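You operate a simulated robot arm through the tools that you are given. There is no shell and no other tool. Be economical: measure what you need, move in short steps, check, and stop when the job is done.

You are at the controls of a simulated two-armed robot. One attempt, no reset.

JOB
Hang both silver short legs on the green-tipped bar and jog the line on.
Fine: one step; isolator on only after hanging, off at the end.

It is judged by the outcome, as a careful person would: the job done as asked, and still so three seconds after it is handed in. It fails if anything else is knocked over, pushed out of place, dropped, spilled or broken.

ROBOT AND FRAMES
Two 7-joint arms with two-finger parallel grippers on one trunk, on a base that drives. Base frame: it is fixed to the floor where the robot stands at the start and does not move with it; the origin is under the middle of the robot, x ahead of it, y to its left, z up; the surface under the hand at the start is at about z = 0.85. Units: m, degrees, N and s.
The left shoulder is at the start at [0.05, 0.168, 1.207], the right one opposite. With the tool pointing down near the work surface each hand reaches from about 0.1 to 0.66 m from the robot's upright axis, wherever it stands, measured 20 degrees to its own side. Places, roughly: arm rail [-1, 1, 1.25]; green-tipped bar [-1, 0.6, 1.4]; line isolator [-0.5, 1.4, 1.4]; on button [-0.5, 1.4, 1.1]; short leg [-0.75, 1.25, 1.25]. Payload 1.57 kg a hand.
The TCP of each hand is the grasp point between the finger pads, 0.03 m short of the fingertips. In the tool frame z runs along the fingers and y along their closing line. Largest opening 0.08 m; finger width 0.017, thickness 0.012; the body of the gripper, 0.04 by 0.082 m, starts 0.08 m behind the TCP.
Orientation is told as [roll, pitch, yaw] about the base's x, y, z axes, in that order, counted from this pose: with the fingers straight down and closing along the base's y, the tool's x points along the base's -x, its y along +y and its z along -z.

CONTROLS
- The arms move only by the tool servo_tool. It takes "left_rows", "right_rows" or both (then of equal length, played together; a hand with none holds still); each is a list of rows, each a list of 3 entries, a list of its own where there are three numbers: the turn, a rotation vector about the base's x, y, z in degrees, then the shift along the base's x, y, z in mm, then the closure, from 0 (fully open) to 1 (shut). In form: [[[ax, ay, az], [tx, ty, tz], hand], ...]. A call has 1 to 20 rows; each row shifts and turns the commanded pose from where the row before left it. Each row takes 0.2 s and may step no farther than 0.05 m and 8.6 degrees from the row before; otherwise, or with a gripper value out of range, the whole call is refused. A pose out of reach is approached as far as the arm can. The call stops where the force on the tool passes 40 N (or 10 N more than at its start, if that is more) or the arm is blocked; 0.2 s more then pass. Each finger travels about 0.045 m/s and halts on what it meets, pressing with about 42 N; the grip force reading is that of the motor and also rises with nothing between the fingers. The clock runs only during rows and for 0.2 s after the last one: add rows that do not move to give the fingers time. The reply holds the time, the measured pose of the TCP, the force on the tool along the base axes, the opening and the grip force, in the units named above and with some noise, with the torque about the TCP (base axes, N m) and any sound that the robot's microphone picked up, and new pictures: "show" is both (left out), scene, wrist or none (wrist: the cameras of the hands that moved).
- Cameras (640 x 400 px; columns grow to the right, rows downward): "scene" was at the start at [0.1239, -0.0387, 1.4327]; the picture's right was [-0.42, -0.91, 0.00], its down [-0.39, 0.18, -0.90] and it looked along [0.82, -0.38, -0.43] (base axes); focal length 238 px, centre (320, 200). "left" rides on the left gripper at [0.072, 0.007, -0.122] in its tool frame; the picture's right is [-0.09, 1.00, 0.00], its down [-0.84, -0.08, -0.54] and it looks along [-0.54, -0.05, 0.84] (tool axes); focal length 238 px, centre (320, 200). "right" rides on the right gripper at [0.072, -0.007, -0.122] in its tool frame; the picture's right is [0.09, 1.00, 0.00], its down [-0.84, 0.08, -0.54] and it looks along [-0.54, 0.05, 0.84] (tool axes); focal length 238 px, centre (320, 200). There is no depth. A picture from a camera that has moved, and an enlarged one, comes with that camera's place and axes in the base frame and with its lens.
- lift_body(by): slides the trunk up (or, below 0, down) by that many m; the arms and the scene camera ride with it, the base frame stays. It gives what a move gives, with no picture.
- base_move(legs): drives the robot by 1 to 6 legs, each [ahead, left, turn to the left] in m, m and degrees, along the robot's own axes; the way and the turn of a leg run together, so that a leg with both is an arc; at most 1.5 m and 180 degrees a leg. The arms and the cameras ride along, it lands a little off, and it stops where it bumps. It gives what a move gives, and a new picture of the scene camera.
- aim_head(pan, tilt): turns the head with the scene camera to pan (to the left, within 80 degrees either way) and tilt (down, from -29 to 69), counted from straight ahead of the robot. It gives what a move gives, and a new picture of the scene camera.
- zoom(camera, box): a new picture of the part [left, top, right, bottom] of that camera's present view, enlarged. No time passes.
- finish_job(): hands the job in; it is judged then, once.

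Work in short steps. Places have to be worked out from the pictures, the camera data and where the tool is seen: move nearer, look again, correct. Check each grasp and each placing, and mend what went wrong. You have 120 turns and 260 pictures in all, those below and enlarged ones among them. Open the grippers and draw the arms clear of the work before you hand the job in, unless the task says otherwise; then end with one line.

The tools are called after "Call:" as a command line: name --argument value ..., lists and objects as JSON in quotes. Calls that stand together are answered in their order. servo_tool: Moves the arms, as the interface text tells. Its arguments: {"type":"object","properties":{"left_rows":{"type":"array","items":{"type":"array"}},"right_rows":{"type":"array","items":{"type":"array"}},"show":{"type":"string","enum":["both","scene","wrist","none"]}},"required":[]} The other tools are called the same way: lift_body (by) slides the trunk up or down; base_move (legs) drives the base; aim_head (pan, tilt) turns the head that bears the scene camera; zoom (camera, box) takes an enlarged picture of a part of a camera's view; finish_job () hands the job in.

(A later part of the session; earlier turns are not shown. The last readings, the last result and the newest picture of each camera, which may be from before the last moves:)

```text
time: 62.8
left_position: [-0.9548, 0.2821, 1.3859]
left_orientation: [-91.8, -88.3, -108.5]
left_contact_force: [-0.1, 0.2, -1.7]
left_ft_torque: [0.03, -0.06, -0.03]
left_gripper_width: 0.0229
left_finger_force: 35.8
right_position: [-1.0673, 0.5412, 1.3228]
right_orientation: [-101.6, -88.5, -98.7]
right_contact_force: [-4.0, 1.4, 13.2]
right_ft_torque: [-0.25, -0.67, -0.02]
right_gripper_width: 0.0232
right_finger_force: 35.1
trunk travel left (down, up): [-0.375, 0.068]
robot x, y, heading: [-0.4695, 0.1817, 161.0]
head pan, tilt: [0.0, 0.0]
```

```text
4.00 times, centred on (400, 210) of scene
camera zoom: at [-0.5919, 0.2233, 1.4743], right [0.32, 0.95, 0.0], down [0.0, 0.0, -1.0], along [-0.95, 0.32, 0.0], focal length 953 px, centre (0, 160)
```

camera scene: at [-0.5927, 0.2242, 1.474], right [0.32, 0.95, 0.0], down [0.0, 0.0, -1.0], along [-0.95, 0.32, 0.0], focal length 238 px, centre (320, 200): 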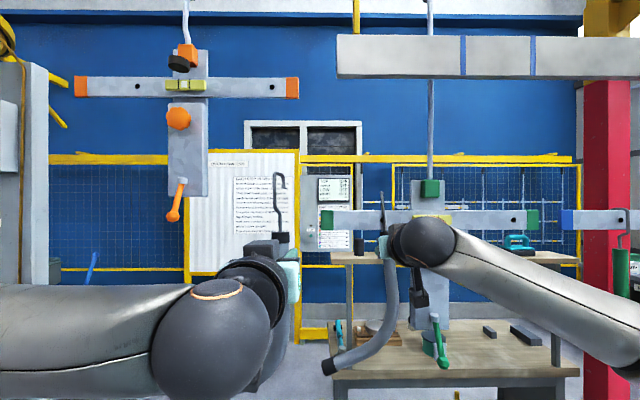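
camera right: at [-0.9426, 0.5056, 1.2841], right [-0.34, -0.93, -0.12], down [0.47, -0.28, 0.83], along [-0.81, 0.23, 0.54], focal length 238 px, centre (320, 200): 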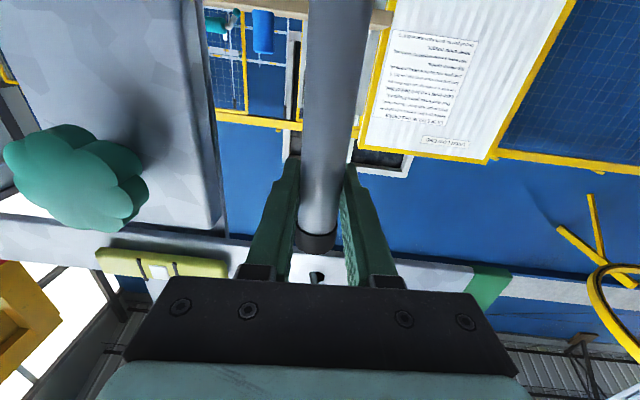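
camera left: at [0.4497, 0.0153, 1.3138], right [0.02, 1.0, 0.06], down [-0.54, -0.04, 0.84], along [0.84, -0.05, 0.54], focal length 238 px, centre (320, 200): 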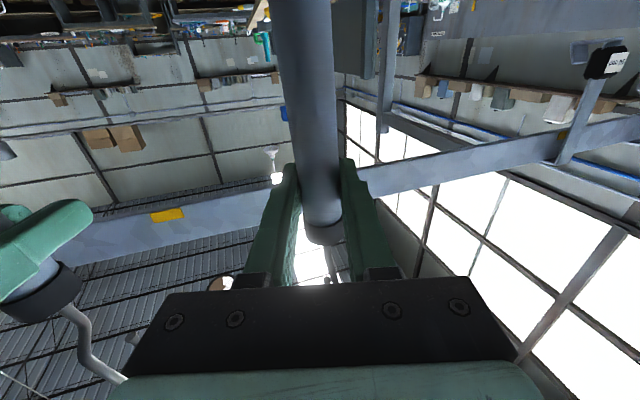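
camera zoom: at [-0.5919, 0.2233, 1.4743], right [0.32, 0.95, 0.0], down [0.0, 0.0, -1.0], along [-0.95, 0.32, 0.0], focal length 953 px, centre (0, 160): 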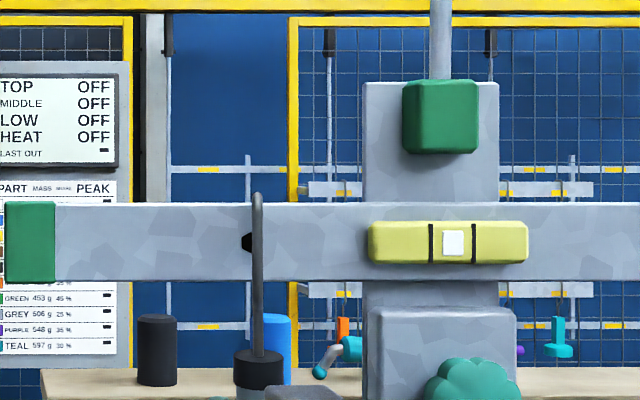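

The bar stays level even under 13 N, and the hook is seated, ~4 mm right of the hole. I unload, nudge it left, and set it down lightly.

Call:
servo_tool --right_rows '[[[0, 0, 0], [0, 0, 5], 1], [[0, 0, 0], [-3, -3.5, 0], 1], [[0, 0, 0], [0, 0, -2.5], 1], [[0, 0, 0], [0, 0, 0], 1]]' --show "none"

Call:
zoom --camera "scene" --box '[320, 160, 480, 260]'

Call:
zoom --camera "left" --box '[80, 60, 280, 210]'

```text
time: 63.8
left_position: [-0.9553, 0.282, 1.3871]
left_orientation: [-91.5, -88.4, -109.1]
left_contact_force: [-0.2, 0.6, -1.6]
left_ft_torque: [0.05, -0.01, -0.03]
left_gripper_width: 0.0231
left_finger_force: 35.6
right_position: [-1.0699, 0.54, 1.324]
right_orientation: [-93.1, -88.4, -107.2]
right_contact_force: [-2.6, 2.7, 10.1]
right_ft_torque: [-0.29, -0.48, 0.02]
right_gripper_width: 0.0233
right_finger_force: 35.7
trunk travel left (down, up): [-0.375, 0.068]
robot x, y, heading: [-0.4709, 0.1813, 161.4]
head pan, tilt: [0.0, 0.0]
```

```text
4.00 times, centred on (400, 210) of scene
camera zoom: at [-0.5921, 0.2238, 1.4741], right [0.32, 0.95, 0.0], down [0.0, 0.0, -1.0], along [-0.95, 0.32, 0.0], focal length 953 px, centre (0, 160)
```

zoom: 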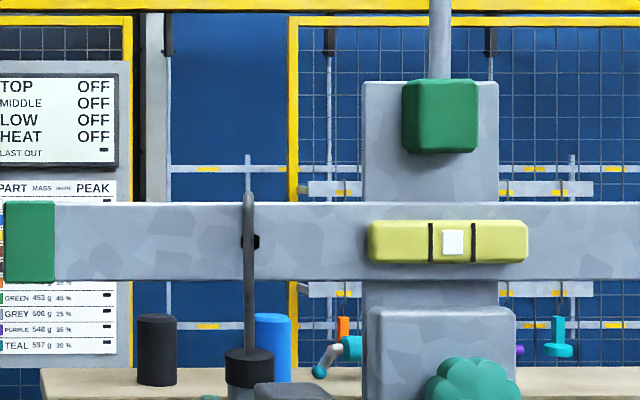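

```text
2.67 times, centred on (180, 135) of left
camera zoom: at [-0.8422, 0.2359, 1.3145], right [-0.35, -0.94, 0.06], down [0.53, -0.14, 0.84], along [-0.78, 0.32, 0.54], focal length 636 px, centre (693, 373)
```

zoom: 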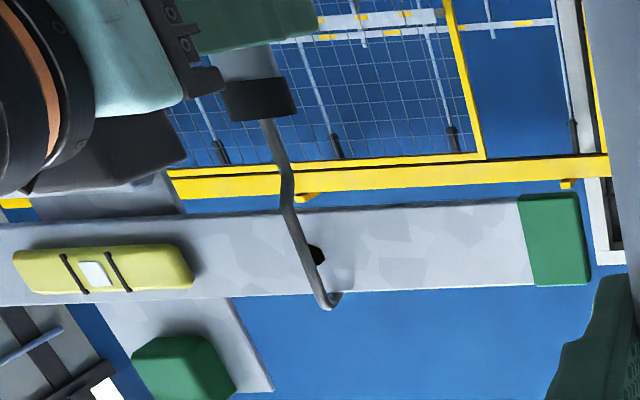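

Seated right at the hole. I relax slightly, open the right gripper, and retreat straight back.

Call:
servo_tool --right_rows '[[[0, 0, 0], [0, 0, 1.5], 1], [[0, 0, 0], [0, 0, 0], 0.6], [[0, 0, 0], [0, 0, 0], 0.3], [[0, 0, 0], [0, 0, 0], 0], [[0, 0, 0], [0, 0, 0], 0], [[0, 0, 0], [0, 0, 0], 0]]' --show "scene"

Call:
zoom --camera "scene" --box '[300, 150, 560, 310]'

```text
time: 65.2
left_position: [-0.9548, 0.2829, 1.3866]
left_orientation: [-90.3, -88.4, -110.0]
left_contact_force: [-0.6, 0.1, -1.3]
left_ft_torque: [0.03, -0.01, -0.01]
left_gripper_width: 0.0229
left_finger_force: 35.9
right_position: [-1.0703, 0.5376, 1.3233]
right_orientation: [-88.1, -88.6, -112.3]
right_contact_force: [0.7, 0.0, 0.2]
right_ft_torque: [0.03, -0.01, 0.03]
right_gripper_width: 0.0797
right_finger_force: 0.1
trunk travel left (down, up): [-0.375, 0.068]
robot x, y, heading: [-0.4714, 0.1823, 161.4]
head pan, tilt: [0.0, 0.0]
camera scene: at [-0.5926, 0.224, 1.474], right [0.32, 0.95, 0.0], down [0.0, 0.0, -1.0], along [-0.95, 0.32, 0.0], focal length 238 px, centre (320, 200)
```

scene: 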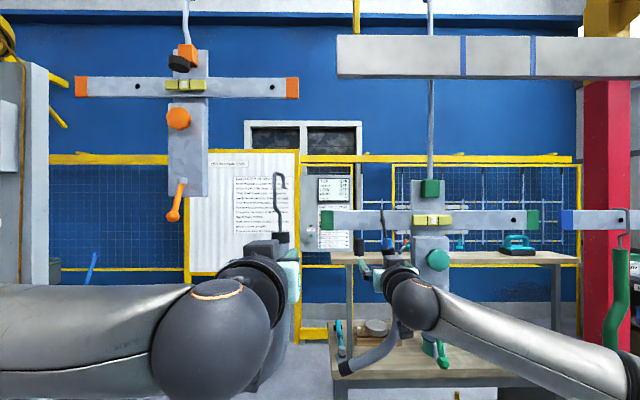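

```text
2.46 times, centred on (430, 230) of scene
camera zoom: at [-0.5926, 0.224, 1.474], right [0.32, 0.95, 0.0], down [0.0, 0.0, -1.0], along [-0.95, 0.32, 0.0], focal length 586 px, centre (49, 126)
```

zoom: 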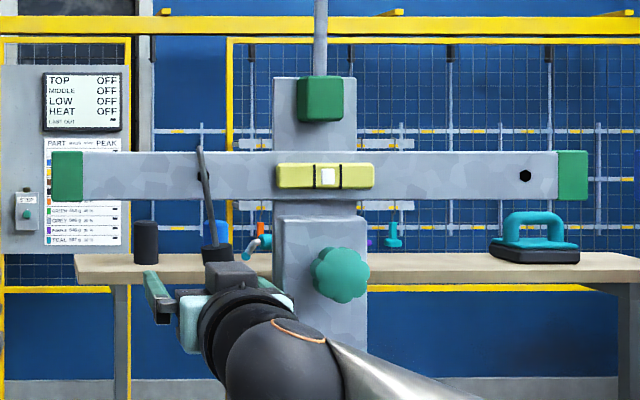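

The leg hangs freely on the hook, bar still level. I draw the right hand straight back 150 mm.

Call:
servo_tool --right_rows '[[[0, 0, 0], [14.2, -4.8, 0], 0], [[0, 0, 0], [14.2, -4.8, 0], 0], [[0, 0, 0], [19, -6.4, 0], 0], [[0, 0, 0], [23.7, -8, 0], 0], [[0, 0, 0], [23.7, -8, 0], 0], [[0, 0, 0], [23.7, -8, 0], 0]]'

```text
time: 66.6
left_position: [-0.9545, 0.2834, 1.3861]
left_orientation: [-91.1, -88.4, -109.5]
left_contact_force: [-0.6, 0.6, -1.7]
left_ft_torque: [0.03, -0.04, -0.01]
left_gripper_width: 0.0231
left_finger_force: 35.3
right_position: [-0.9519, 0.4984, 1.3235]
right_orientation: [-88.6, -88.5, -111.6]
right_contact_force: [0.3, -0.2, 0.0]
right_ft_torque: [0.0, -0.04, 0.0]
right_gripper_width: 0.08
right_finger_force: 0.1
trunk travel left (down, up): [-0.375, 0.068]
robot x, y, heading: [-0.4674, 0.1807, 161.3]
head pan, tilt: [0.0, 0.0]
camera scene: at [-0.5922, 0.2239, 1.474], right [0.32, 0.95, 0.0], down [0.0, 0.0, -1.0], along [-0.95, 0.32, 0.0], focal length 238 px, centre (320, 200)
camera right: at [-0.835, 0.4643, 1.2533], right [-0.34, -0.93, -0.12], down [0.47, -0.28, 0.83], along [-0.81, 0.23, 0.54], focal length 238 px, centre (320, 200)
```

scene: 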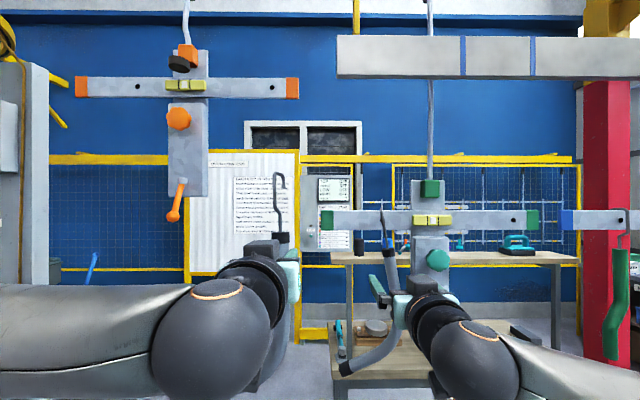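
right: 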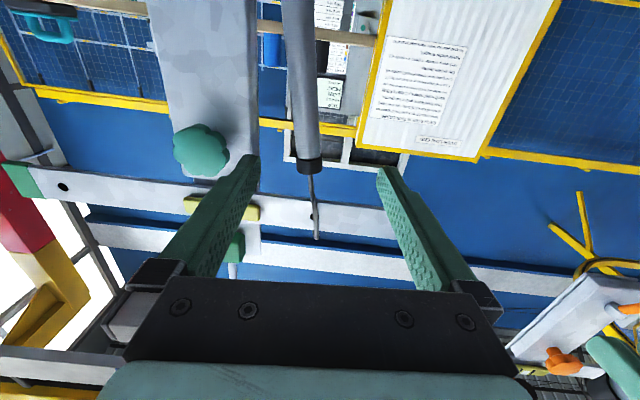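

The first leg is hung cleanly. I park the right hand lower and back, then back the base off and shift right so the left hand can face the right hole.

Call:
servo_tool --right_rows '[[[0, 0, 0], [8, 6, -30], 0], [[0, 0, 0], [8, 6, -30], 0], [[0, 0, 0], [8, 6, -30], 0], [[0, 0, 0], [8, 6, -30], 0], [[0, 0, 0], [8, 6, -30], 0]]' --show "none"

Call:
base_move --legs '[[-0.1, 0, 0], [0, -0.34, 0]]'

```text
time: 67.8
left_position: [-0.9545, 0.2818, 1.387]
left_orientation: [-90.3, -88.2, -109.9]
left_contact_force: [0.1, 0.4, -0.4]
left_ft_torque: [0.0, -0.03, 0.01]
left_gripper_width: 0.0233
left_finger_force: 35.8
right_position: [-0.9168, 0.4929, 1.1978]
right_orientation: [-79.6, -88.4, -121.0]
right_contact_force: [-0.6, 1.3, -0.3]
right_ft_torque: [-0.01, -0.02, -0.03]
right_gripper_width: 0.0798
right_finger_force: 0.0
right hand out of reach, approached as far as the arm can: row 4, 5
trunk travel left (down, up): [-0.375, 0.068]
robot x, y, heading: [-0.4699, 0.1849, 161.2]
head pan, tilt: [0.0, 0.0]
```

```text
time: 72.2
left_position: [-0.7497, 0.5808, 1.3855]
left_orientation: [-90.2, -88.4, -110.0]
left_contact_force: [-0.3, -0.6, -0.8]
left_ft_torque: [0.01, -0.04, -0.02]
left_gripper_width: 0.0232
left_finger_force: 35.1
right_position: [-0.7111, 0.7913, 1.1986]
right_orientation: [-78.4, -88.5, -122.0]
right_contact_force: [0.1, 0.8, 0.0]
right_ft_torque: [0.02, 0.02, -0.01]
right_gripper_width: 0.0801
right_finger_force: 0.0
trunk travel left (down, up): [-0.375, 0.068]
robot x, y, heading: [-0.2671, 0.4836, 161.3]
head pan, tilt: [0.0, 0.0]
camera scene: at [-0.3861, 0.5229, 1.474], right [0.32, 0.95, 0.0], down [0.0, 0.0, -1.0], along [-0.95, 0.32, 0.0], focal length 238 px, centre (320, 200)
```

scene: 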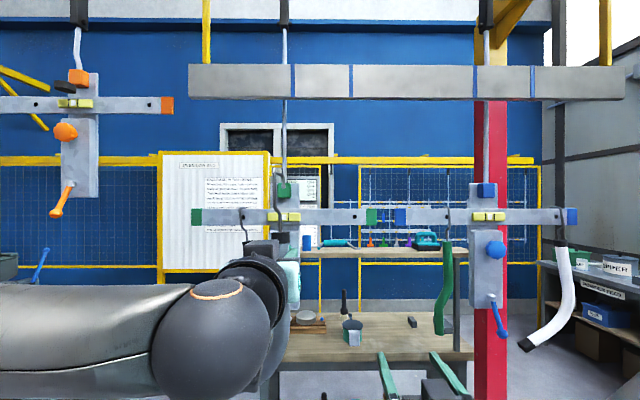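

The blue bar is coplanar with the green one. I shift the left hand right and drive a little forward and right, then recheck.

Call:
servo_tool --left_rows '[[[0, 0, 0], [6.25, 18.5, 0], 1], [[0, 0, 0], [6.25, 18.5, 0], 1], [[0, 0, 0], [6.25, 18.5, 0], 1], [[0, 0, 0], [6.25, 18.5, 0], 1]]' --show "none"

Call:
base_move --legs '[[0.12, -0.08, 0]]'

Call:
zoom --camera "scene" --box '[200, 130, 520, 330]'

Call:
zoom --camera "right" --box '[0, 0, 640, 400]'

Call:
zoom --camera "left" --box '[0, 0, 640, 400]'

```text
time: 73.2
left_position: [-0.7227, 0.6557, 1.3869]
left_orientation: [-90.7, -88.4, -109.6]
left_contact_force: [0.6, -0.3, -0.5]
left_ft_torque: [0.06, -0.04, 0.01]
left_gripper_width: 0.0231
left_finger_force: 35.9
right_position: [-0.7116, 0.7923, 1.198]
right_orientation: [-78.3, -88.4, -122.1]
right_contact_force: [0.0, -0.4, -0.1]
right_ft_torque: [0.01, -0.01, 0.0]
right_gripper_width: 0.0798
right_finger_force: 0.1
trunk travel left (down, up): [-0.375, 0.068]
robot x, y, heading: [-0.2618, 0.4807, 161.5]
head pan, tilt: [0.0, 0.0]
```

```text
time: 74.6
left_position: [-0.8129, 0.7714, 1.3849]
left_orientation: [-89.0, -88.4, -111.2]
left_contact_force: [-0.3, 0.2, -1.0]
left_ft_torque: [0.04, -0.01, 0.01]
left_gripper_width: 0.0226
left_finger_force: 35.0
right_position: [-0.8006, 0.9096, 1.1969]
right_orientation: [-77.2, -88.5, -123.4]
right_contact_force: [0.0, -0.1, -0.2]
right_ft_torque: [-0.02, 0.01, -0.02]
right_gripper_width: 0.0799
right_finger_force: 0.1
trunk travel left (down, up): [-0.375, 0.068]
robot x, y, heading: [-0.3534, 0.5961, 161.4]
head pan, tilt: [0.0, 0.0]
camera scene: at [-0.4755, 0.6394, 1.4739], right [0.32, 0.95, 0.0], down [0.0, 0.0, -1.0], along [-0.95, 0.32, 0.0], focal length 238 px, centre (320, 200)
```

scene: 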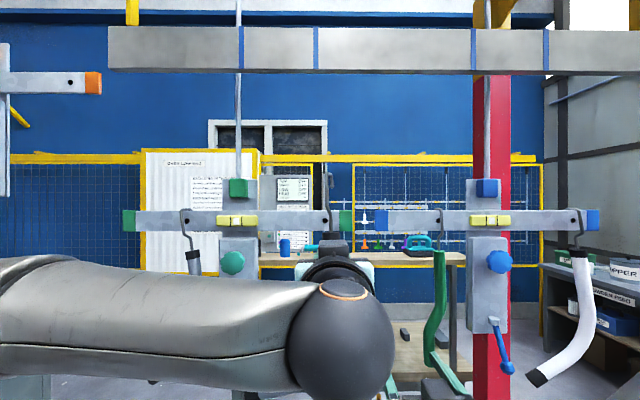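

```text
2.00 times, centred on (360, 230) of scene
camera zoom: at [-0.4755, 0.6394, 1.4739], right [0.32, 0.95, 0.0], down [0.0, 0.0, -1.0], along [-0.95, 0.32, 0.0], focal length 476 px, centre (240, 140)
```

zoom: 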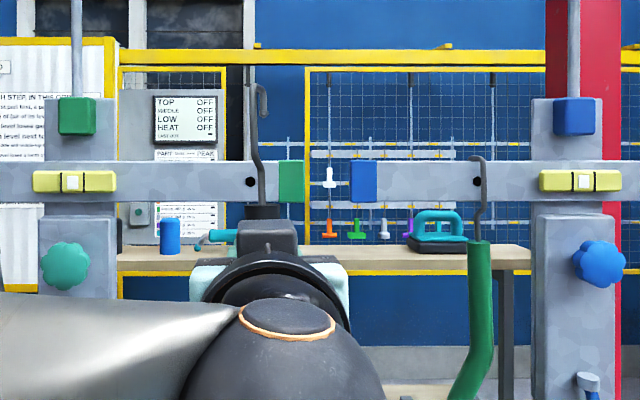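

```text
1.00 times, centred on (320, 200) of right (not enlarged: the box is as wide or as high as the picture)
camera zoom: at [-0.6828, 0.8742, 1.1277], right [-0.35, -0.93, -0.12], down [0.47, -0.28, 0.84], along [-0.81, 0.24, 0.53], focal length 238 px, centre (320, 200)
```

zoom: 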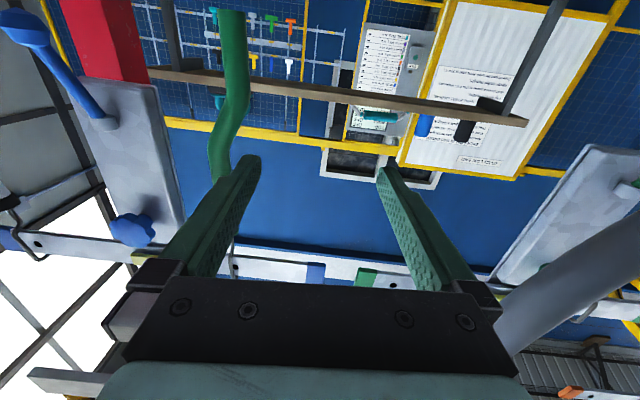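

```text
1.00 times, centred on (320, 200) of left (not enlarged: the box is as wide or as high as the picture)
camera zoom: at [-0.6997, 0.7253, 1.3139], right [-0.35, -0.94, 0.06], down [0.53, -0.14, 0.84], along [-0.78, 0.32, 0.54], focal length 238 px, centre (320, 200)
```

zoom: 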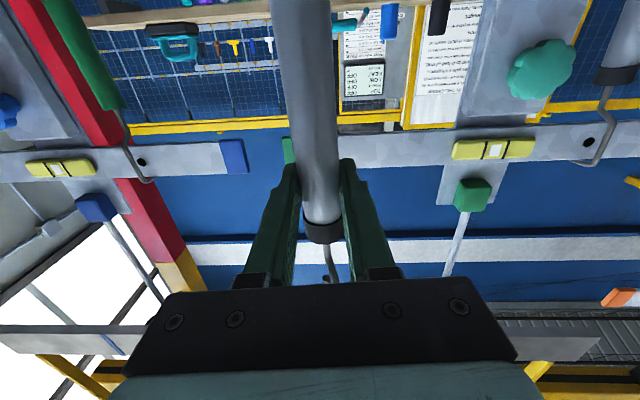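

The right hole is straight ahead of the left hook (within a few mm); bar face about 157 mm ahead of the left TCP. I use the same lean: 22.5° lean, advance 120 mm, z to 1.37.

Call:
servo_tool --left_rows '[[[-2.4, -7.1, 0], [-9.5, 3.2, 0], 1], [[-2.4, -7.1, 0], [-9.5, 3.2, 0], 1], [[-2.4, -7.1, 0], [-9.5, 3.2, 0], 1], [[0, 0, 0], [-21.3, 7.2, -4], 1], [[0, 0, 0], [-21.3, 7.2, -4], 1], [[0, 0, 0], [-21.3, 7.2, -4], 1], [[0, 0, 0], [-21.3, 7.2, -3], 1]]' --show "none"

Call:
zoom --camera "scene" --box '[240, 160, 400, 260]'

Call:
zoom --camera "right" --box '[320, 160, 640, 360]'

Call:
zoom --camera "left" --box '[160, 80, 480, 280]'

```text
time: 76.2
left_position: [-0.9252, 0.8107, 1.3711]
left_orientation: [-5.7, -67.4, 165.5]
left_contact_force: [-0.2, 0.1, -0.5]
left_ft_torque: [0.05, 0.04, 0.02]
left_gripper_width: 0.0228
left_finger_force: 35.2
right_position: [-0.8002, 0.9082, 1.1993]
right_orientation: [-77.9, -88.5, -122.7]
right_contact_force: [0.3, 0.3, 0.3]
right_ft_torque: [0.02, -0.04, 0.01]
right_gripper_width: 0.0798
right_finger_force: 0.0
trunk travel left (down, up): [-0.375, 0.068]
robot x, y, heading: [-0.3523, 0.5985, 161.2]
head pan, tilt: [0.0, 0.0]
```

```text
4.00 times, centred on (320, 210) of scene
camera zoom: at [-0.4752, 0.639, 1.474], right [0.32, 0.95, 0.0], down [0.0, 0.0, -1.0], along [-0.95, 0.32, 0.0], focal length 953 px, centre (320, 160)
```

zoom: 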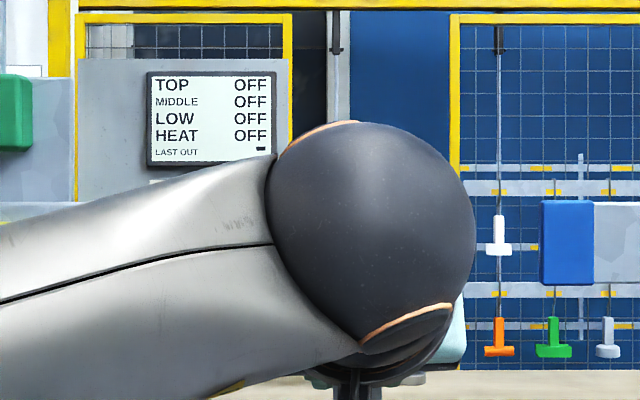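

```text
2.00 times, centred on (480, 260) of right
camera zoom: at [-0.6826, 0.874, 1.1279], right [-0.35, -0.93, -0.12], down [0.47, -0.28, 0.84], along [-0.81, 0.24, 0.53], focal length 477 px, centre (0, 80)
```

zoom: 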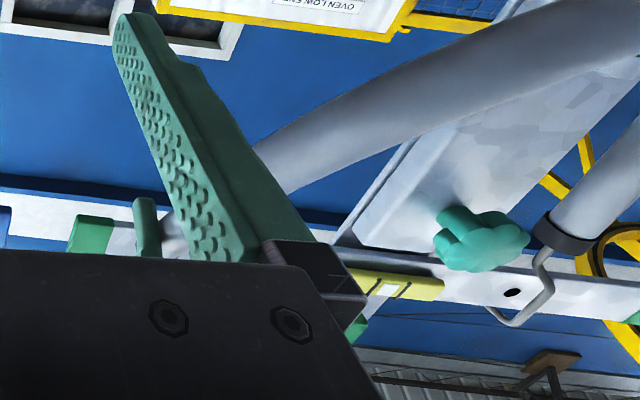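

```text
2.00 times, centred on (320, 180) of left
camera zoom: at [-0.7956, 0.7579, 1.3506], right [-0.37, -0.93, 0.05], down [0.18, -0.02, 0.98], along [-0.91, 0.37, 0.18], focal length 477 px, centre (320, 240)
```

zoom: 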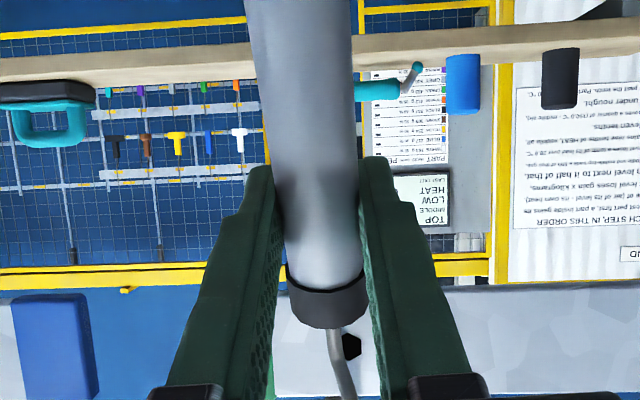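

The wrist blocks the scene view, so I pitch the parked right hand upward 25° to use its camera as a side view.

Call:
servo_tool --right_rows '[[[2.65, 7.9, 0], [0, 0, 0], 0], [[2.65, 7.9, 0], [0, 0, 0], 0], [[2.65, 7.9, 0], [0, 0, 0], 0]]' --show "wrist"

```text
time: 77.0
left_position: [-0.9252, 0.8095, 1.3716]
left_orientation: [-5.8, -67.3, 165.7]
left_contact_force: [-0.3, 0.2, -1.3]
left_ft_torque: [0.03, 0.02, 0.0]
left_gripper_width: 0.0233
left_finger_force: 35.3
right_position: [-0.7931, 0.8346, 1.2281]
right_orientation: [-179.2, -65.3, -22.0]
right_contact_force: [-0.6, -0.8, 0.2]
right_ft_torque: [0.02, 0.03, -0.01]
right_gripper_width: 0.0801
right_finger_force: 0.1
right hand out of reach, approached as far as the arm can: row 1, 2, 3
trunk travel left (down, up): [-0.375, 0.068]
robot x, y, heading: [-0.3517, 0.5975, 161.4]
head pan, tilt: [0.0, 0.0]
camera right: at [-0.7168, 0.813, 1.1139], right [-0.4, -0.91, -0.09], down [0.76, -0.38, 0.53], along [-0.52, 0.14, 0.84], focal length 238 px, centre (320, 200)
```

right: 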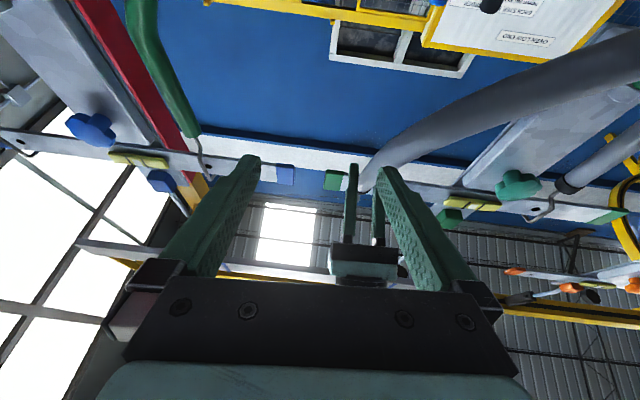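

That view is no better; I rely on the left camera and force. It puts the hole at (−0.967, 0.817), so I need ~15 mm more forward, then lower to catch the tail behind the bar.

Call:
servo_tool --left_rows '[[[0, 0, 0], [-7.6, 2.5, 0], 1], [[0, 0, 0], [-6.6, 2.2, 0], 1], [[0, 0, 0], [0, 0, -6], 1], [[0, 0, 0], [0, 0, -6], 1], [[0, 0, 0], [0, 0, -5], 1]]' --show "none"

Call:
zoom --camera "left" --box '[160, 80, 480, 280]'

```text
time: 78.2
left_position: [-0.9375, 0.8148, 1.3559]
left_orientation: [-5.6, -67.6, 165.6]
left_contact_force: [7.9, -2.6, 4.0]
left_ft_torque: [0.27, 0.86, 0.04]
left_gripper_width: 0.0231
left_finger_force: 35.0
right_position: [-0.7923, 0.8359, 1.2299]
right_orientation: [-179.2, -65.3, -22.1]
right_contact_force: [-0.9, 0.6, 0.1]
right_ft_torque: [-0.01, 0.01, 0.01]
right_gripper_width: 0.0802
right_finger_force: 0.1
trunk travel left (down, up): [-0.375, 0.068]
robot x, y, heading: [-0.352, 0.5996, 161.6]
head pan, tilt: [0.0, 0.0]
```

```text
2.00 times, centred on (320, 180) of left
camera zoom: at [-0.8079, 0.7613, 1.3355], right [-0.37, -0.93, 0.05], down [0.19, -0.02, 0.98], along [-0.91, 0.37, 0.18], focal length 477 px, centre (320, 240)
```

zoom: 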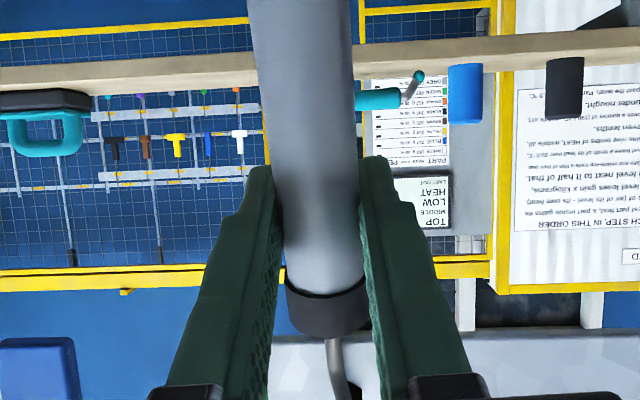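

Forces resemble the right leg's successful state, but height is marginal; I lower 5 mm more and see whether it follows.

Call:
servo_tool --left_rows '[[[0, 0, 0], [0, 0, -3], 1], [[0, 0, 0], [0, 0, -3], 1]]' --show "none"

```text
time: 78.8
left_position: [-0.9384, 0.8137, 1.349]
left_orientation: [-5.6, -67.6, 165.7]
left_contact_force: [6.7, -1.8, 4.1]
left_ft_torque: [0.31, 0.93, 0.05]
left_gripper_width: 0.023
left_finger_force: 35.4
right_position: [-0.7924, 0.8353, 1.2295]
right_orientation: [-179.1, -65.2, -22.1]
right_contact_force: [-0.3, 1.1, 0.1]
right_ft_torque: [0.03, 0.01, 0.02]
right_gripper_width: 0.0799
right_finger_force: 0.0
trunk travel left (down, up): [-0.375, 0.068]
robot x, y, heading: [-0.3512, 0.593, 161.4]
head pan, tilt: [0.0, 0.0]
```

It followed with unchanged force, so the tail is behind the bar. I straighten and lower as before, then ease back.

Call:
servo_tool --left_rows '[[[1.2, 3.55, 0], [-4.3, 1.4, -5], 1], [[1.2, 3.55, 0], [-4.7, 1.6, -4], 1], [[1.2, 3.55, 0], [-6.6, 2.3, -4], 1], [[1.2, 3.55, 0], [-6.6, 2.3, -3], 1], [[1.2, 3.55, 0], [-5.6, 2, -2], 1], [[1.2, 3.55, 0], [-4, 1.4, -1], 1]]' --show "wrist"

Call:
zoom --camera "scene" --box '[240, 160, 400, 260]'

```text
time: 80.2
left_position: [-0.9712, 0.8261, 1.328]
left_orientation: [-90.8, -88.4, -109.5]
left_contact_force: [0.7, -0.1, -1.3]
left_ft_torque: [0.03, -0.07, 0.0]
left_gripper_width: 0.0233
left_finger_force: 35.5
right_position: [-0.7945, 0.8354, 1.2283]
right_orientation: [-179.0, -65.5, -22.1]
right_contact_force: [0.2, -0.7, -1.0]
right_ft_torque: [-0.01, -0.02, -0.01]
right_gripper_width: 0.08
right_finger_force: 0.2
trunk travel left (down, up): [-0.375, 0.068]
robot x, y, heading: [-0.3499, 0.5973, 161.2]
head pan, tilt: [0.0, 0.0]
camera left: at [-0.859, 0.7789, 1.2567], right [-0.35, -0.94, 0.06], down [0.53, -0.14, 0.84], along [-0.78, 0.32, 0.54], focal length 238 px, centre (320, 200)
```

left: 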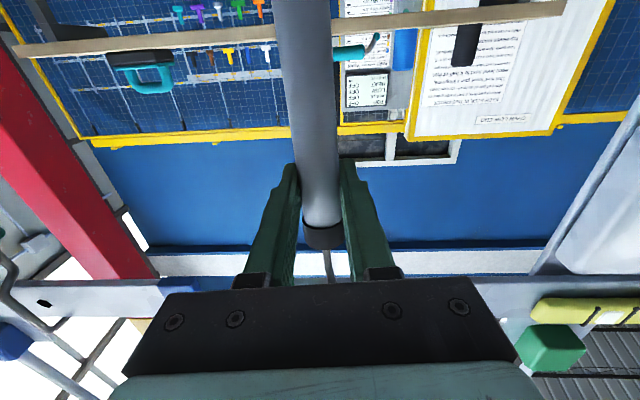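

```text
4.00 times, centred on (320, 210) of scene
camera zoom: at [-0.4752, 0.6387, 1.474], right [0.32, 0.95, 0.0], down [0.0, 0.0, -1.0], along [-0.95, 0.32, 0.0], focal length 953 px, centre (320, 160)
```

zoom: 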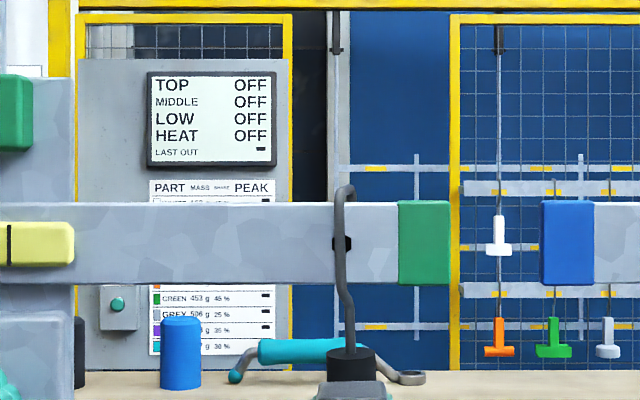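

The hook straddles the bar exactly at the right hole, no side load. I lower ~5 mm onto the bar, then open the gripper.

Call:
servo_tool --left_rows '[[[0, 0, 0], [0, 0, -3], 1], [[0, 0, 0], [0, 0, -3], 1], [[0, 0, 0], [0, 0, 0], 0.6], [[0, 0, 0], [0, 0, 0], 0.3], [[0, 0, 0], [0, 0, 0], 0], [[0, 0, 0], [0, 0, 0], 0], [[0, 0, 0], [0, 0, 0], 0]]' --show "scene"

Call:
zoom --camera "scene" --box '[100, 150, 420, 350]'

```text
time: 81.8
left_position: [-0.9714, 0.8257, 1.3229]
left_orientation: [-90.4, -88.3, -109.8]
left_contact_force: [0.2, -0.7, -0.1]
left_ft_torque: [0.02, 0.0, 0.0]
left_gripper_width: 0.0801
left_finger_force: 0.0
right_position: [-0.7937, 0.8357, 1.2291]
right_orientation: [-179.0, -65.3, -22.1]
right_contact_force: [0.4, 0.3, -0.7]
right_ft_torque: [-0.03, 0.0, 0.0]
right_gripper_width: 0.0799
right_finger_force: 0.0
trunk travel left (down, up): [-0.375, 0.068]
robot x, y, heading: [-0.3515, 0.5945, 161.4]
head pan, tilt: [0.0, 0.0]
camera scene: at [-0.4748, 0.6386, 1.474], right [0.32, 0.95, 0.0], down [0.0, 0.0, -1.0], along [-0.95, 0.32, 0.0], focal length 238 px, centre (320, 200)
```

scene: 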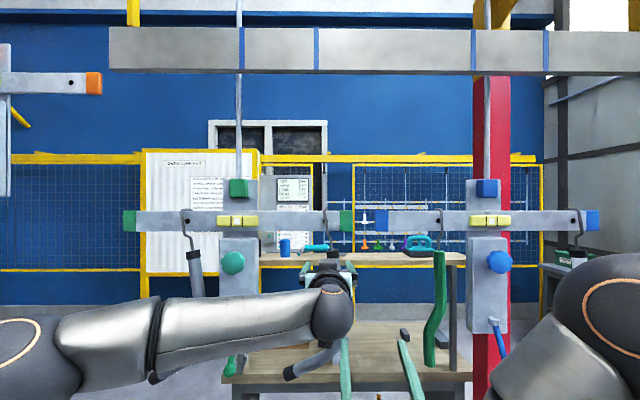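

```text
2.00 times, centred on (260, 250) of scene
camera zoom: at [-0.4748, 0.6386, 1.474], right [0.32, 0.95, 0.0], down [0.0, 0.0, -1.0], along [-0.95, 0.32, 0.0], focal length 476 px, centre (440, 100)
```

zoom: 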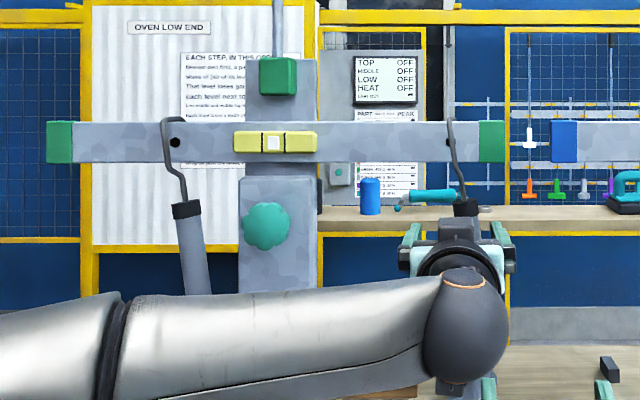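

Both legs hang and the bar is level. I move the right hand away first (unpitch, to the right), then retreat the left hand straight back.

Call:
servo_tool --right_rows '[[[-2.65, -7.9, 0], [0, 0, 0], 0], [[-2.65, -7.9, 0], [0, 0, 0], 0], [[-2.65, -7.9, 0], [5, 15, 0], 0], [[0, 0, 0], [8, 24, 0], 0], [[0, 0, 0], [5, 15, 0], 0]]' --show "none"

Call:
servo_tool --left_rows '[[[0, 0, 0], [14.2, -4.8, 0], 0], [[0, 0, 0], [14.2, -4.8, 0], 0], [[0, 0, 0], [19, -6.4, 0], 0], [[0, 0, 0], [23.7, -8, 0], 0], [[0, 0, 0], [23.7, -8, 0], 0], [[0, 0, 0], [23.7, -8, 0], 0]]'

```text
time: 83.0
left_position: [-0.9712, 0.8255, 1.3248]
left_orientation: [-91.0, -88.4, -109.3]
left_contact_force: [0.4, -0.1, -0.3]
left_ft_torque: [0.01, 0.01, 0.0]
left_gripper_width: 0.0797
left_finger_force: 0.0
right_position: [-0.7757, 0.8905, 1.2274]
right_orientation: [-77.8, -88.4, -122.8]
right_contact_force: [0.0, -0.2, 0.5]
right_ft_torque: [-0.01, -0.01, 0.0]
right_gripper_width: 0.0798
right_finger_force: 0.1
trunk travel left (down, up): [-0.375, 0.068]
robot x, y, heading: [-0.3556, 0.5972, 161.5]
head pan, tilt: [0.0, 0.0]
```

```text
time: 84.4
left_position: [-0.8528, 0.7856, 1.3216]
left_orientation: [-90.8, -88.4, -109.4]
left_contact_force: [0.7, 0.2, -0.5]
left_ft_torque: [-0.03, 0.0, -0.01]
left_gripper_width: 0.0801
left_finger_force: 0.0
right_position: [-0.7767, 0.8892, 1.2284]
right_orientation: [-80.0, -88.4, -120.7]
right_contact_force: [-0.1, 0.5, -0.2]
right_ft_torque: [-0.01, -0.01, 0.0]
right_gripper_width: 0.0799
right_finger_force: 0.1
trunk travel left (down, up): [-0.375, 0.068]
robot x, y, heading: [-0.3515, 0.5946, 161.2]
head pan, tilt: [0.0, 0.0]
camera scene: at [-0.4744, 0.6385, 1.4741], right [0.32, 0.95, 0.0], down [0.0, 0.0, -1.0], along [-0.95, 0.32, 0.0], focal length 238 px, centre (320, 200)
camera left: at [-0.7415, 0.7388, 1.2502], right [-0.35, -0.94, 0.06], down [0.53, -0.14, 0.84], along [-0.78, 0.32, 0.54], focal length 238 px, centre (320, 200)
```

scene: 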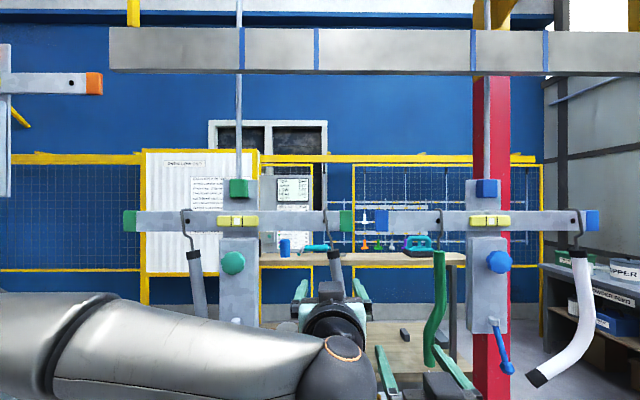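
left: 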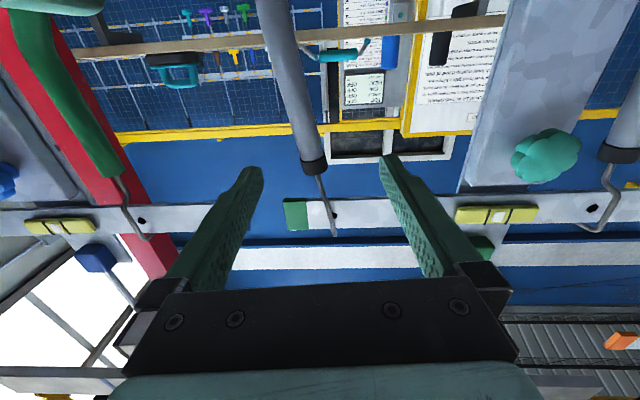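

Both legs are on; arms clear. Next I back off and turn right toward the isolator post.

Call:
base_move --legs '[[-0.2, 0, 0], [0, 0, -50]]'

Call:
zoom --camera "scene" --box '[220, 100, 420, 320]'

```text
time: 88.3
left_position: [-0.3404, 1.0416, 1.3218]
left_orientation: [-90.5, -88.4, -160.3]
left_contact_force: [-0.2, -0.4, -0.5]
left_ft_torque: [0.02, -0.01, -0.02]
left_gripper_width: 0.0803
left_finger_force: 0.0
right_position: [-0.2104, 1.0478, 1.2273]
right_orientation: [-79.3, -88.4, -171.8]
right_contact_force: [0.5, 0.3, 0.5]
right_ft_torque: [0.01, 0.01, 0.0]
right_gripper_width: 0.08
right_finger_force: 0.2
trunk travel left (down, up): [-0.375, 0.068]
robot x, y, heading: [-0.1687, 0.5363, 110.7]
head pan, tilt: [0.0, 0.0]
camera scene: at [-0.2123, 0.6554, 1.474], right [0.94, 0.35, 0.0], down [0.0, 0.0, -1.0], along [-0.35, 0.94, 0.0], focal length 238 px, centre (320, 200)
```

scene: 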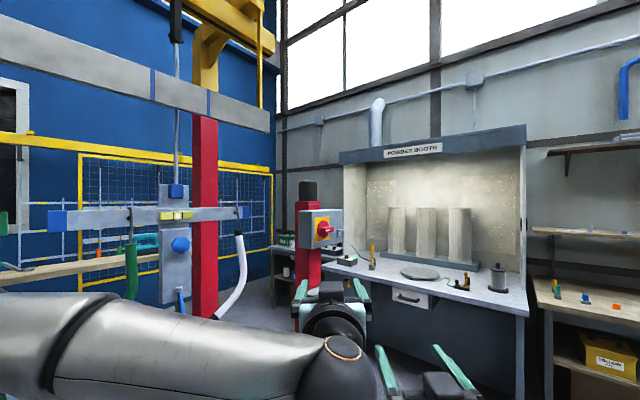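

```text
1.82 times, centred on (320, 210) of scene
camera zoom: at [-0.2123, 0.6554, 1.474], right [0.94, 0.35, 0.0], down [0.0, 0.0, -1.0], along [-0.35, 0.94, 0.0], focal length 433 px, centre (320, 182)
```

zoom: 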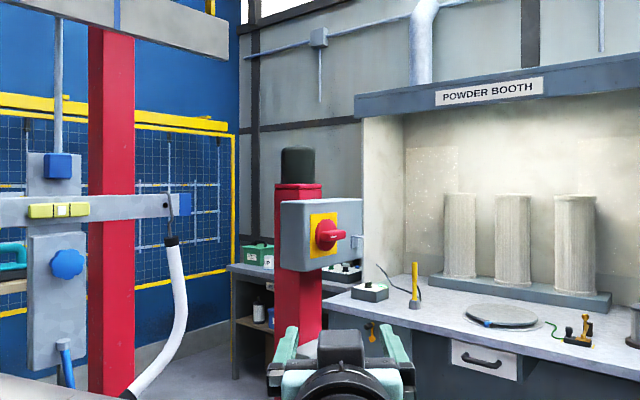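

The isolator knob faces −y with its handle pointing right. I zoom in on it and on the button box by tilting the head.

Call:
zoom --camera "scene" --box '[290, 195, 360, 245]'

Call:
servo_tool --left_rows '[[[0, 0, 0], [-9, -24, -10], 0], [[0, 0, 0], [-9, -24, -10], 0], [[0, 0, 0], [-47, -17, 0], 0], [[0, 0, 0], [-47, -17, 0], 0], [[0, 0, 0], [-47, -17, 0], 0], [[0, 0, 0], [-37, -13, 0], 0]]' --show "scene"

```text
8.00 times, centred on (325, 220) of scene
camera zoom: at [-0.2123, 0.6554, 1.474], right [0.94, 0.35, 0.0], down [0.0, 0.0, -1.0], along [-0.35, 0.94, 0.0], focal length 1905 px, centre (280, 40)
```

zoom: 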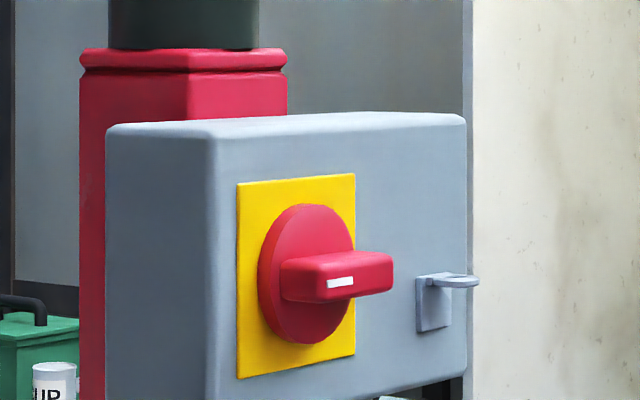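

```text
time: 89.7
left_position: [-0.5381, 0.9285, 1.3022]
left_orientation: [-91.4, -88.4, -159.4]
left_contact_force: [-0.7, 0.1, 0.3]
left_ft_torque: [-0.02, 0.02, 0.01]
left_gripper_width: 0.0801
left_finger_force: 0.0
right_position: [-0.2113, 1.047, 1.2278]
right_orientation: [-80.1, -88.5, -171.0]
right_contact_force: [-0.6, 0.2, 0.2]
right_ft_torque: [0.0, 0.03, -0.02]
right_gripper_width: 0.0799
right_finger_force: 0.1
trunk travel left (down, up): [-0.375, 0.068]
robot x, y, heading: [-0.1678, 0.5335, 111.0]
head pan, tilt: [0.0, 0.0]
camera scene: at [-0.213, 0.6549, 1.4741], right [0.94, 0.35, 0.0], down [0.0, 0.0, -1.0], along [-0.35, 0.94, 0.0], focal length 238 px, centre (320, 200)
```

scene: 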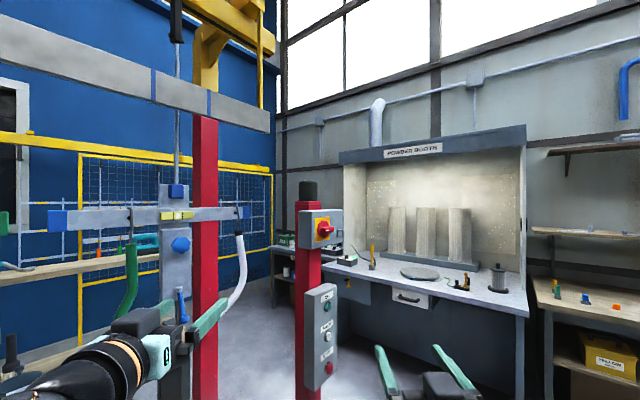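

Looking closer, the yellow plate is foreshortened: the isolator and button faces point toward about −17° azimuth (mostly +x). I zoom on the button box.

Call:
zoom --camera "scene" --box '[290, 270, 360, 400]'

Call:
aim_head --pan -60 --tilt 25

```text
3.08 times, centred on (325, 335) of scene
camera zoom: at [-0.213, 0.6549, 1.4741], right [0.94, 0.35, 0.0], down [0.0, 0.0, -1.0], along [-0.35, 0.94, 0.0], focal length 733 px, centre (305, -215)
```

zoom: 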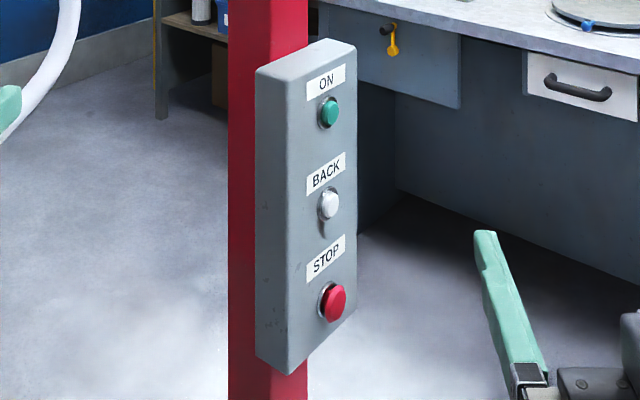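

```text
time: 91.0
left_position: [-0.5366, 0.9293, 1.303]
left_orientation: [-90.5, -88.3, -160.3]
left_contact_force: [0.5, 0.0, 0.0]
left_ft_torque: [-0.04, 0.02, 0.01]
left_gripper_width: 0.0799
left_finger_force: 0.0
right_position: [-0.2093, 1.0476, 1.228]
right_orientation: [-79.2, -88.5, -171.9]
right_contact_force: [-0.7, -0.9, -0.4]
right_ft_torque: [0.01, 0.0, -0.02]
right_gripper_width: 0.0798
right_finger_force: 0.0
trunk travel left (down, up): [-0.375, 0.068]
robot x, y, heading: [-0.167, 0.5319, 110.9]
head pan, tilt: [-60.0, 25.0]
camera scene: at [-0.1224, 0.6426, 1.4337], right [0.77, -0.63, 0.0], down [-0.27, -0.33, -0.91], along [0.57, 0.7, -0.42], focal length 238 px, centre (320, 200)
```

scene: 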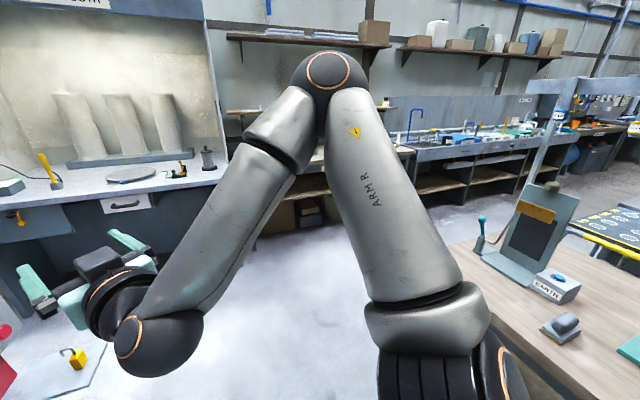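

Labels read ON / BACK / STOP. I'll stand on the +x side of the post facing heading ~163°: turn here, back off, then slide right.

Call:
base_move --legs '[[0, 0, 52], [-0.15, 0, 0], [0, -0.57, 0]]'

Call:
aim_head --pan -10 --tilt 15

```text
time: 99.7
left_position: [-0.4012, 0.9665, 1.3015]
left_orientation: [-90.3, -88.3, -107.2]
left_contact_force: [-0.5, -0.3, 0.0]
left_ft_torque: [-0.01, 0.03, 0.0]
left_gripper_width: 0.0801
left_finger_force: 0.0
right_position: [-0.2998, 1.2988, 1.2281]
right_orientation: [-79.2, -88.5, -118.6]
right_contact_force: [-0.5, 0.7, -0.7]
right_ft_torque: [0.0, 0.01, 0.01]
right_gripper_width: 0.0801
right_finger_force: 0.1
trunk travel left (down, up): [-0.375, 0.068]
robot x, y, heading: [0.1358, 1.0264, 163.9]
head pan, tilt: [-60.0, 25.0]
camera scene: at [0.0769, 1.1269, 1.4336], right [0.97, 0.24, 0.0], down [0.1, -0.41, -0.91], along [-0.22, 0.88, -0.42], focal length 238 px, centre (320, 200)
```

scene: 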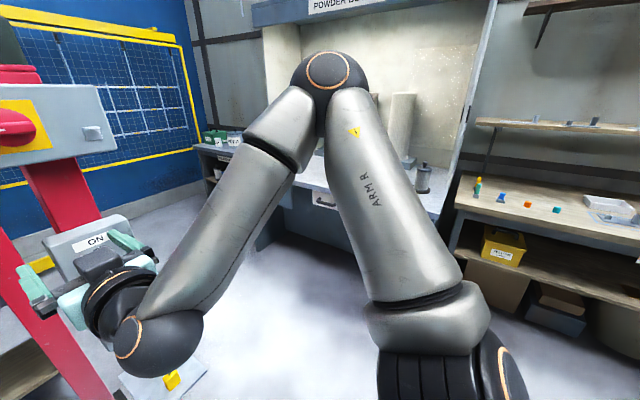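

```text
time: 100.9
left_position: [-0.401, 0.9663, 1.3015]
left_orientation: [-90.2, -88.3, -107.3]
left_contact_force: [0.2, 0.5, 0.5]
left_ft_torque: [0.01, -0.03, 0.02]
left_gripper_width: 0.0801
left_finger_force: 0.2
right_position: [-0.3, 1.2985, 1.228]
right_orientation: [-79.3, -88.5, -118.5]
right_contact_force: [0.4, 0.1, 0.1]
right_ft_torque: [0.03, -0.02, 0.02]
right_gripper_width: 0.0799
right_finger_force: 0.1
trunk travel left (down, up): [-0.375, 0.068]
robot x, y, heading: [0.1373, 1.0263, 164.0]
head pan, tilt: [-10.0, 15.0]
camera scene: at [0.0152, 1.0783, 1.4499], right [0.44, 0.9, 0.0], down [0.23, -0.11, -0.97], along [-0.87, 0.42, -0.26], focal length 238 px, centre (320, 200)
```

scene: 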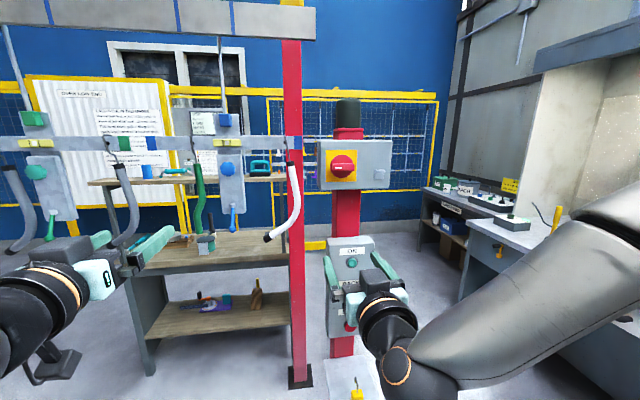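

I'm now facing the isolator nearly squarely; zoom for exact geometry.

Call:
zoom --camera "scene" --box '[305, 125, 405, 205]'

Call:
zoom --camera "right" --box '[0, 0, 640, 400]'

```text
5.00 times, centred on (355, 165) of scene
camera zoom: at [0.0152, 1.0783, 1.4499], right [0.44, 0.9, 0.0], down [0.23, -0.11, -0.97], along [-0.87, 0.42, -0.26], focal length 1191 px, centre (145, 375)
```

zoom: 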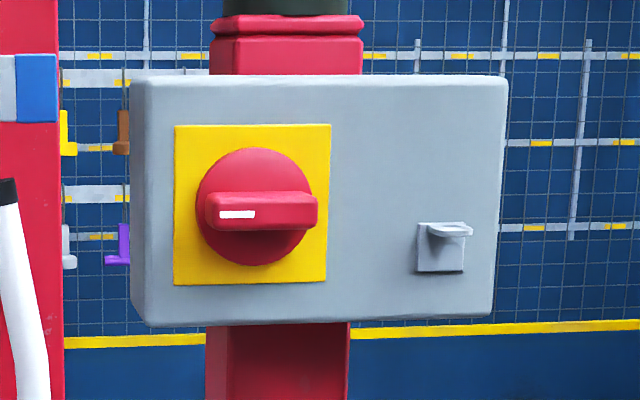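

```text
1.00 times, centred on (320, 200) of right (not enlarged: the box is as wide or as high as the picture)
camera zoom: at [-0.1817, 1.2702, 1.1576], right [-0.3, -0.95, -0.12], down [0.48, -0.26, 0.84], along [-0.82, 0.2, 0.53], focal length 238 px, centre (320, 200)
```

zoom: 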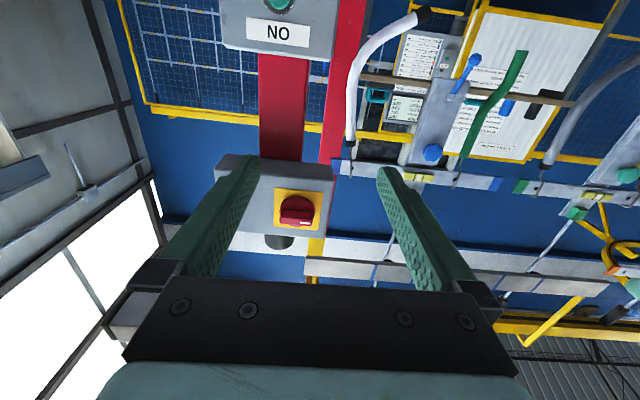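

The knob handle is horizontal (pointer left = off) at about (−0.474, 1.377, 1.378). I roll the right hand −90° about its pointing axis so the fingers close vertically, while raising it into line.

Call:
servo_tool --right_rows '[[[7.8, -2.53, 0], [0.6, 1.8, 13.6], 0], [[7.8, -2.53, 0], [0.6, 1.8, 13.6], 0], [[7.8, -2.53, 0], [0.6, 1.8, 13.6], 0], [[7.8, -2.53, 0], [0.6, 1.8, 13.6], 0], [[7.8, -2.53, 0], [0.6, 1.8, 13.6], 0], [[7.8, -2.53, 0], [0.6, 1.8, 13.6], 0], [[7.8, -2.53, 0], [0.6, 1.8, 13.6], 0], [[7.8, -2.53, 0], [0.6, 1.8, 13.6], 0], [[7.8, -2.53, 0], [0.6, 1.8, 13.6], 0], [[7.8, -2.53, 0], [0.6, 1.8, 13.6], 0], [[7.6, -2.47, 0], [0.6, 1.8, 13.6], 0]]'

```text
time: 103.3
left_position: [-0.4008, 0.9668, 1.302]
left_orientation: [-90.5, -88.2, -106.9]
left_contact_force: [0.2, 0.7, 0.7]
left_ft_torque: [-0.01, -0.02, 0.02]
left_gripper_width: 0.08
left_finger_force: 0.1
right_position: [-0.2924, 1.3182, 1.3781]
right_orientation: [-89.8, 1.6, -108.3]
right_contact_force: [1.2, 0.3, 0.1]
right_ft_torque: [0.03, -0.01, -0.01]
right_gripper_width: 0.08
right_finger_force: 0.1
trunk travel left (down, up): [-0.375, 0.068]
robot x, y, heading: [0.1374, 1.0266, 164.0]
head pan, tilt: [-10.0, 15.0]
camera scene: at [0.0154, 1.0782, 1.4499], right [0.44, 0.9, 0.0], down [0.23, -0.11, -0.97], along [-0.87, 0.42, -0.26], focal length 238 px, centre (320, 200)
camera right: at [-0.1548, 1.3495, 1.3872], right [0.04, 0.11, -0.99], down [0.25, -0.96, -0.1], along [-0.97, -0.25, -0.07], focal length 238 px, centre (320, 200)
```

scene: 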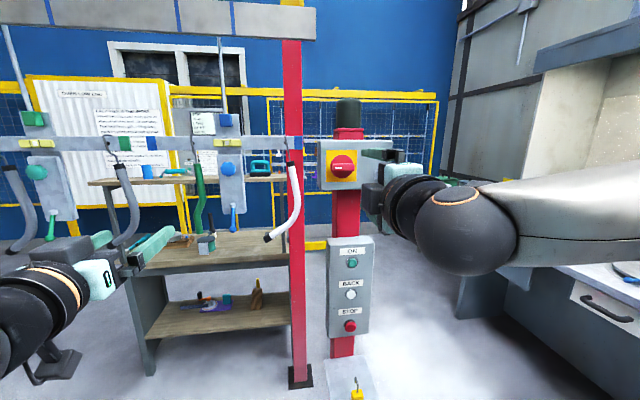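
right: 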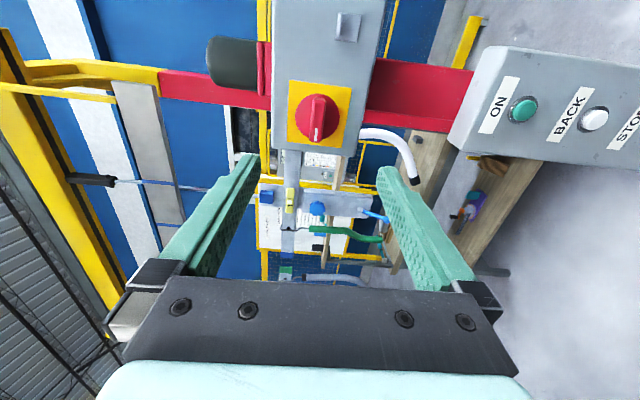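

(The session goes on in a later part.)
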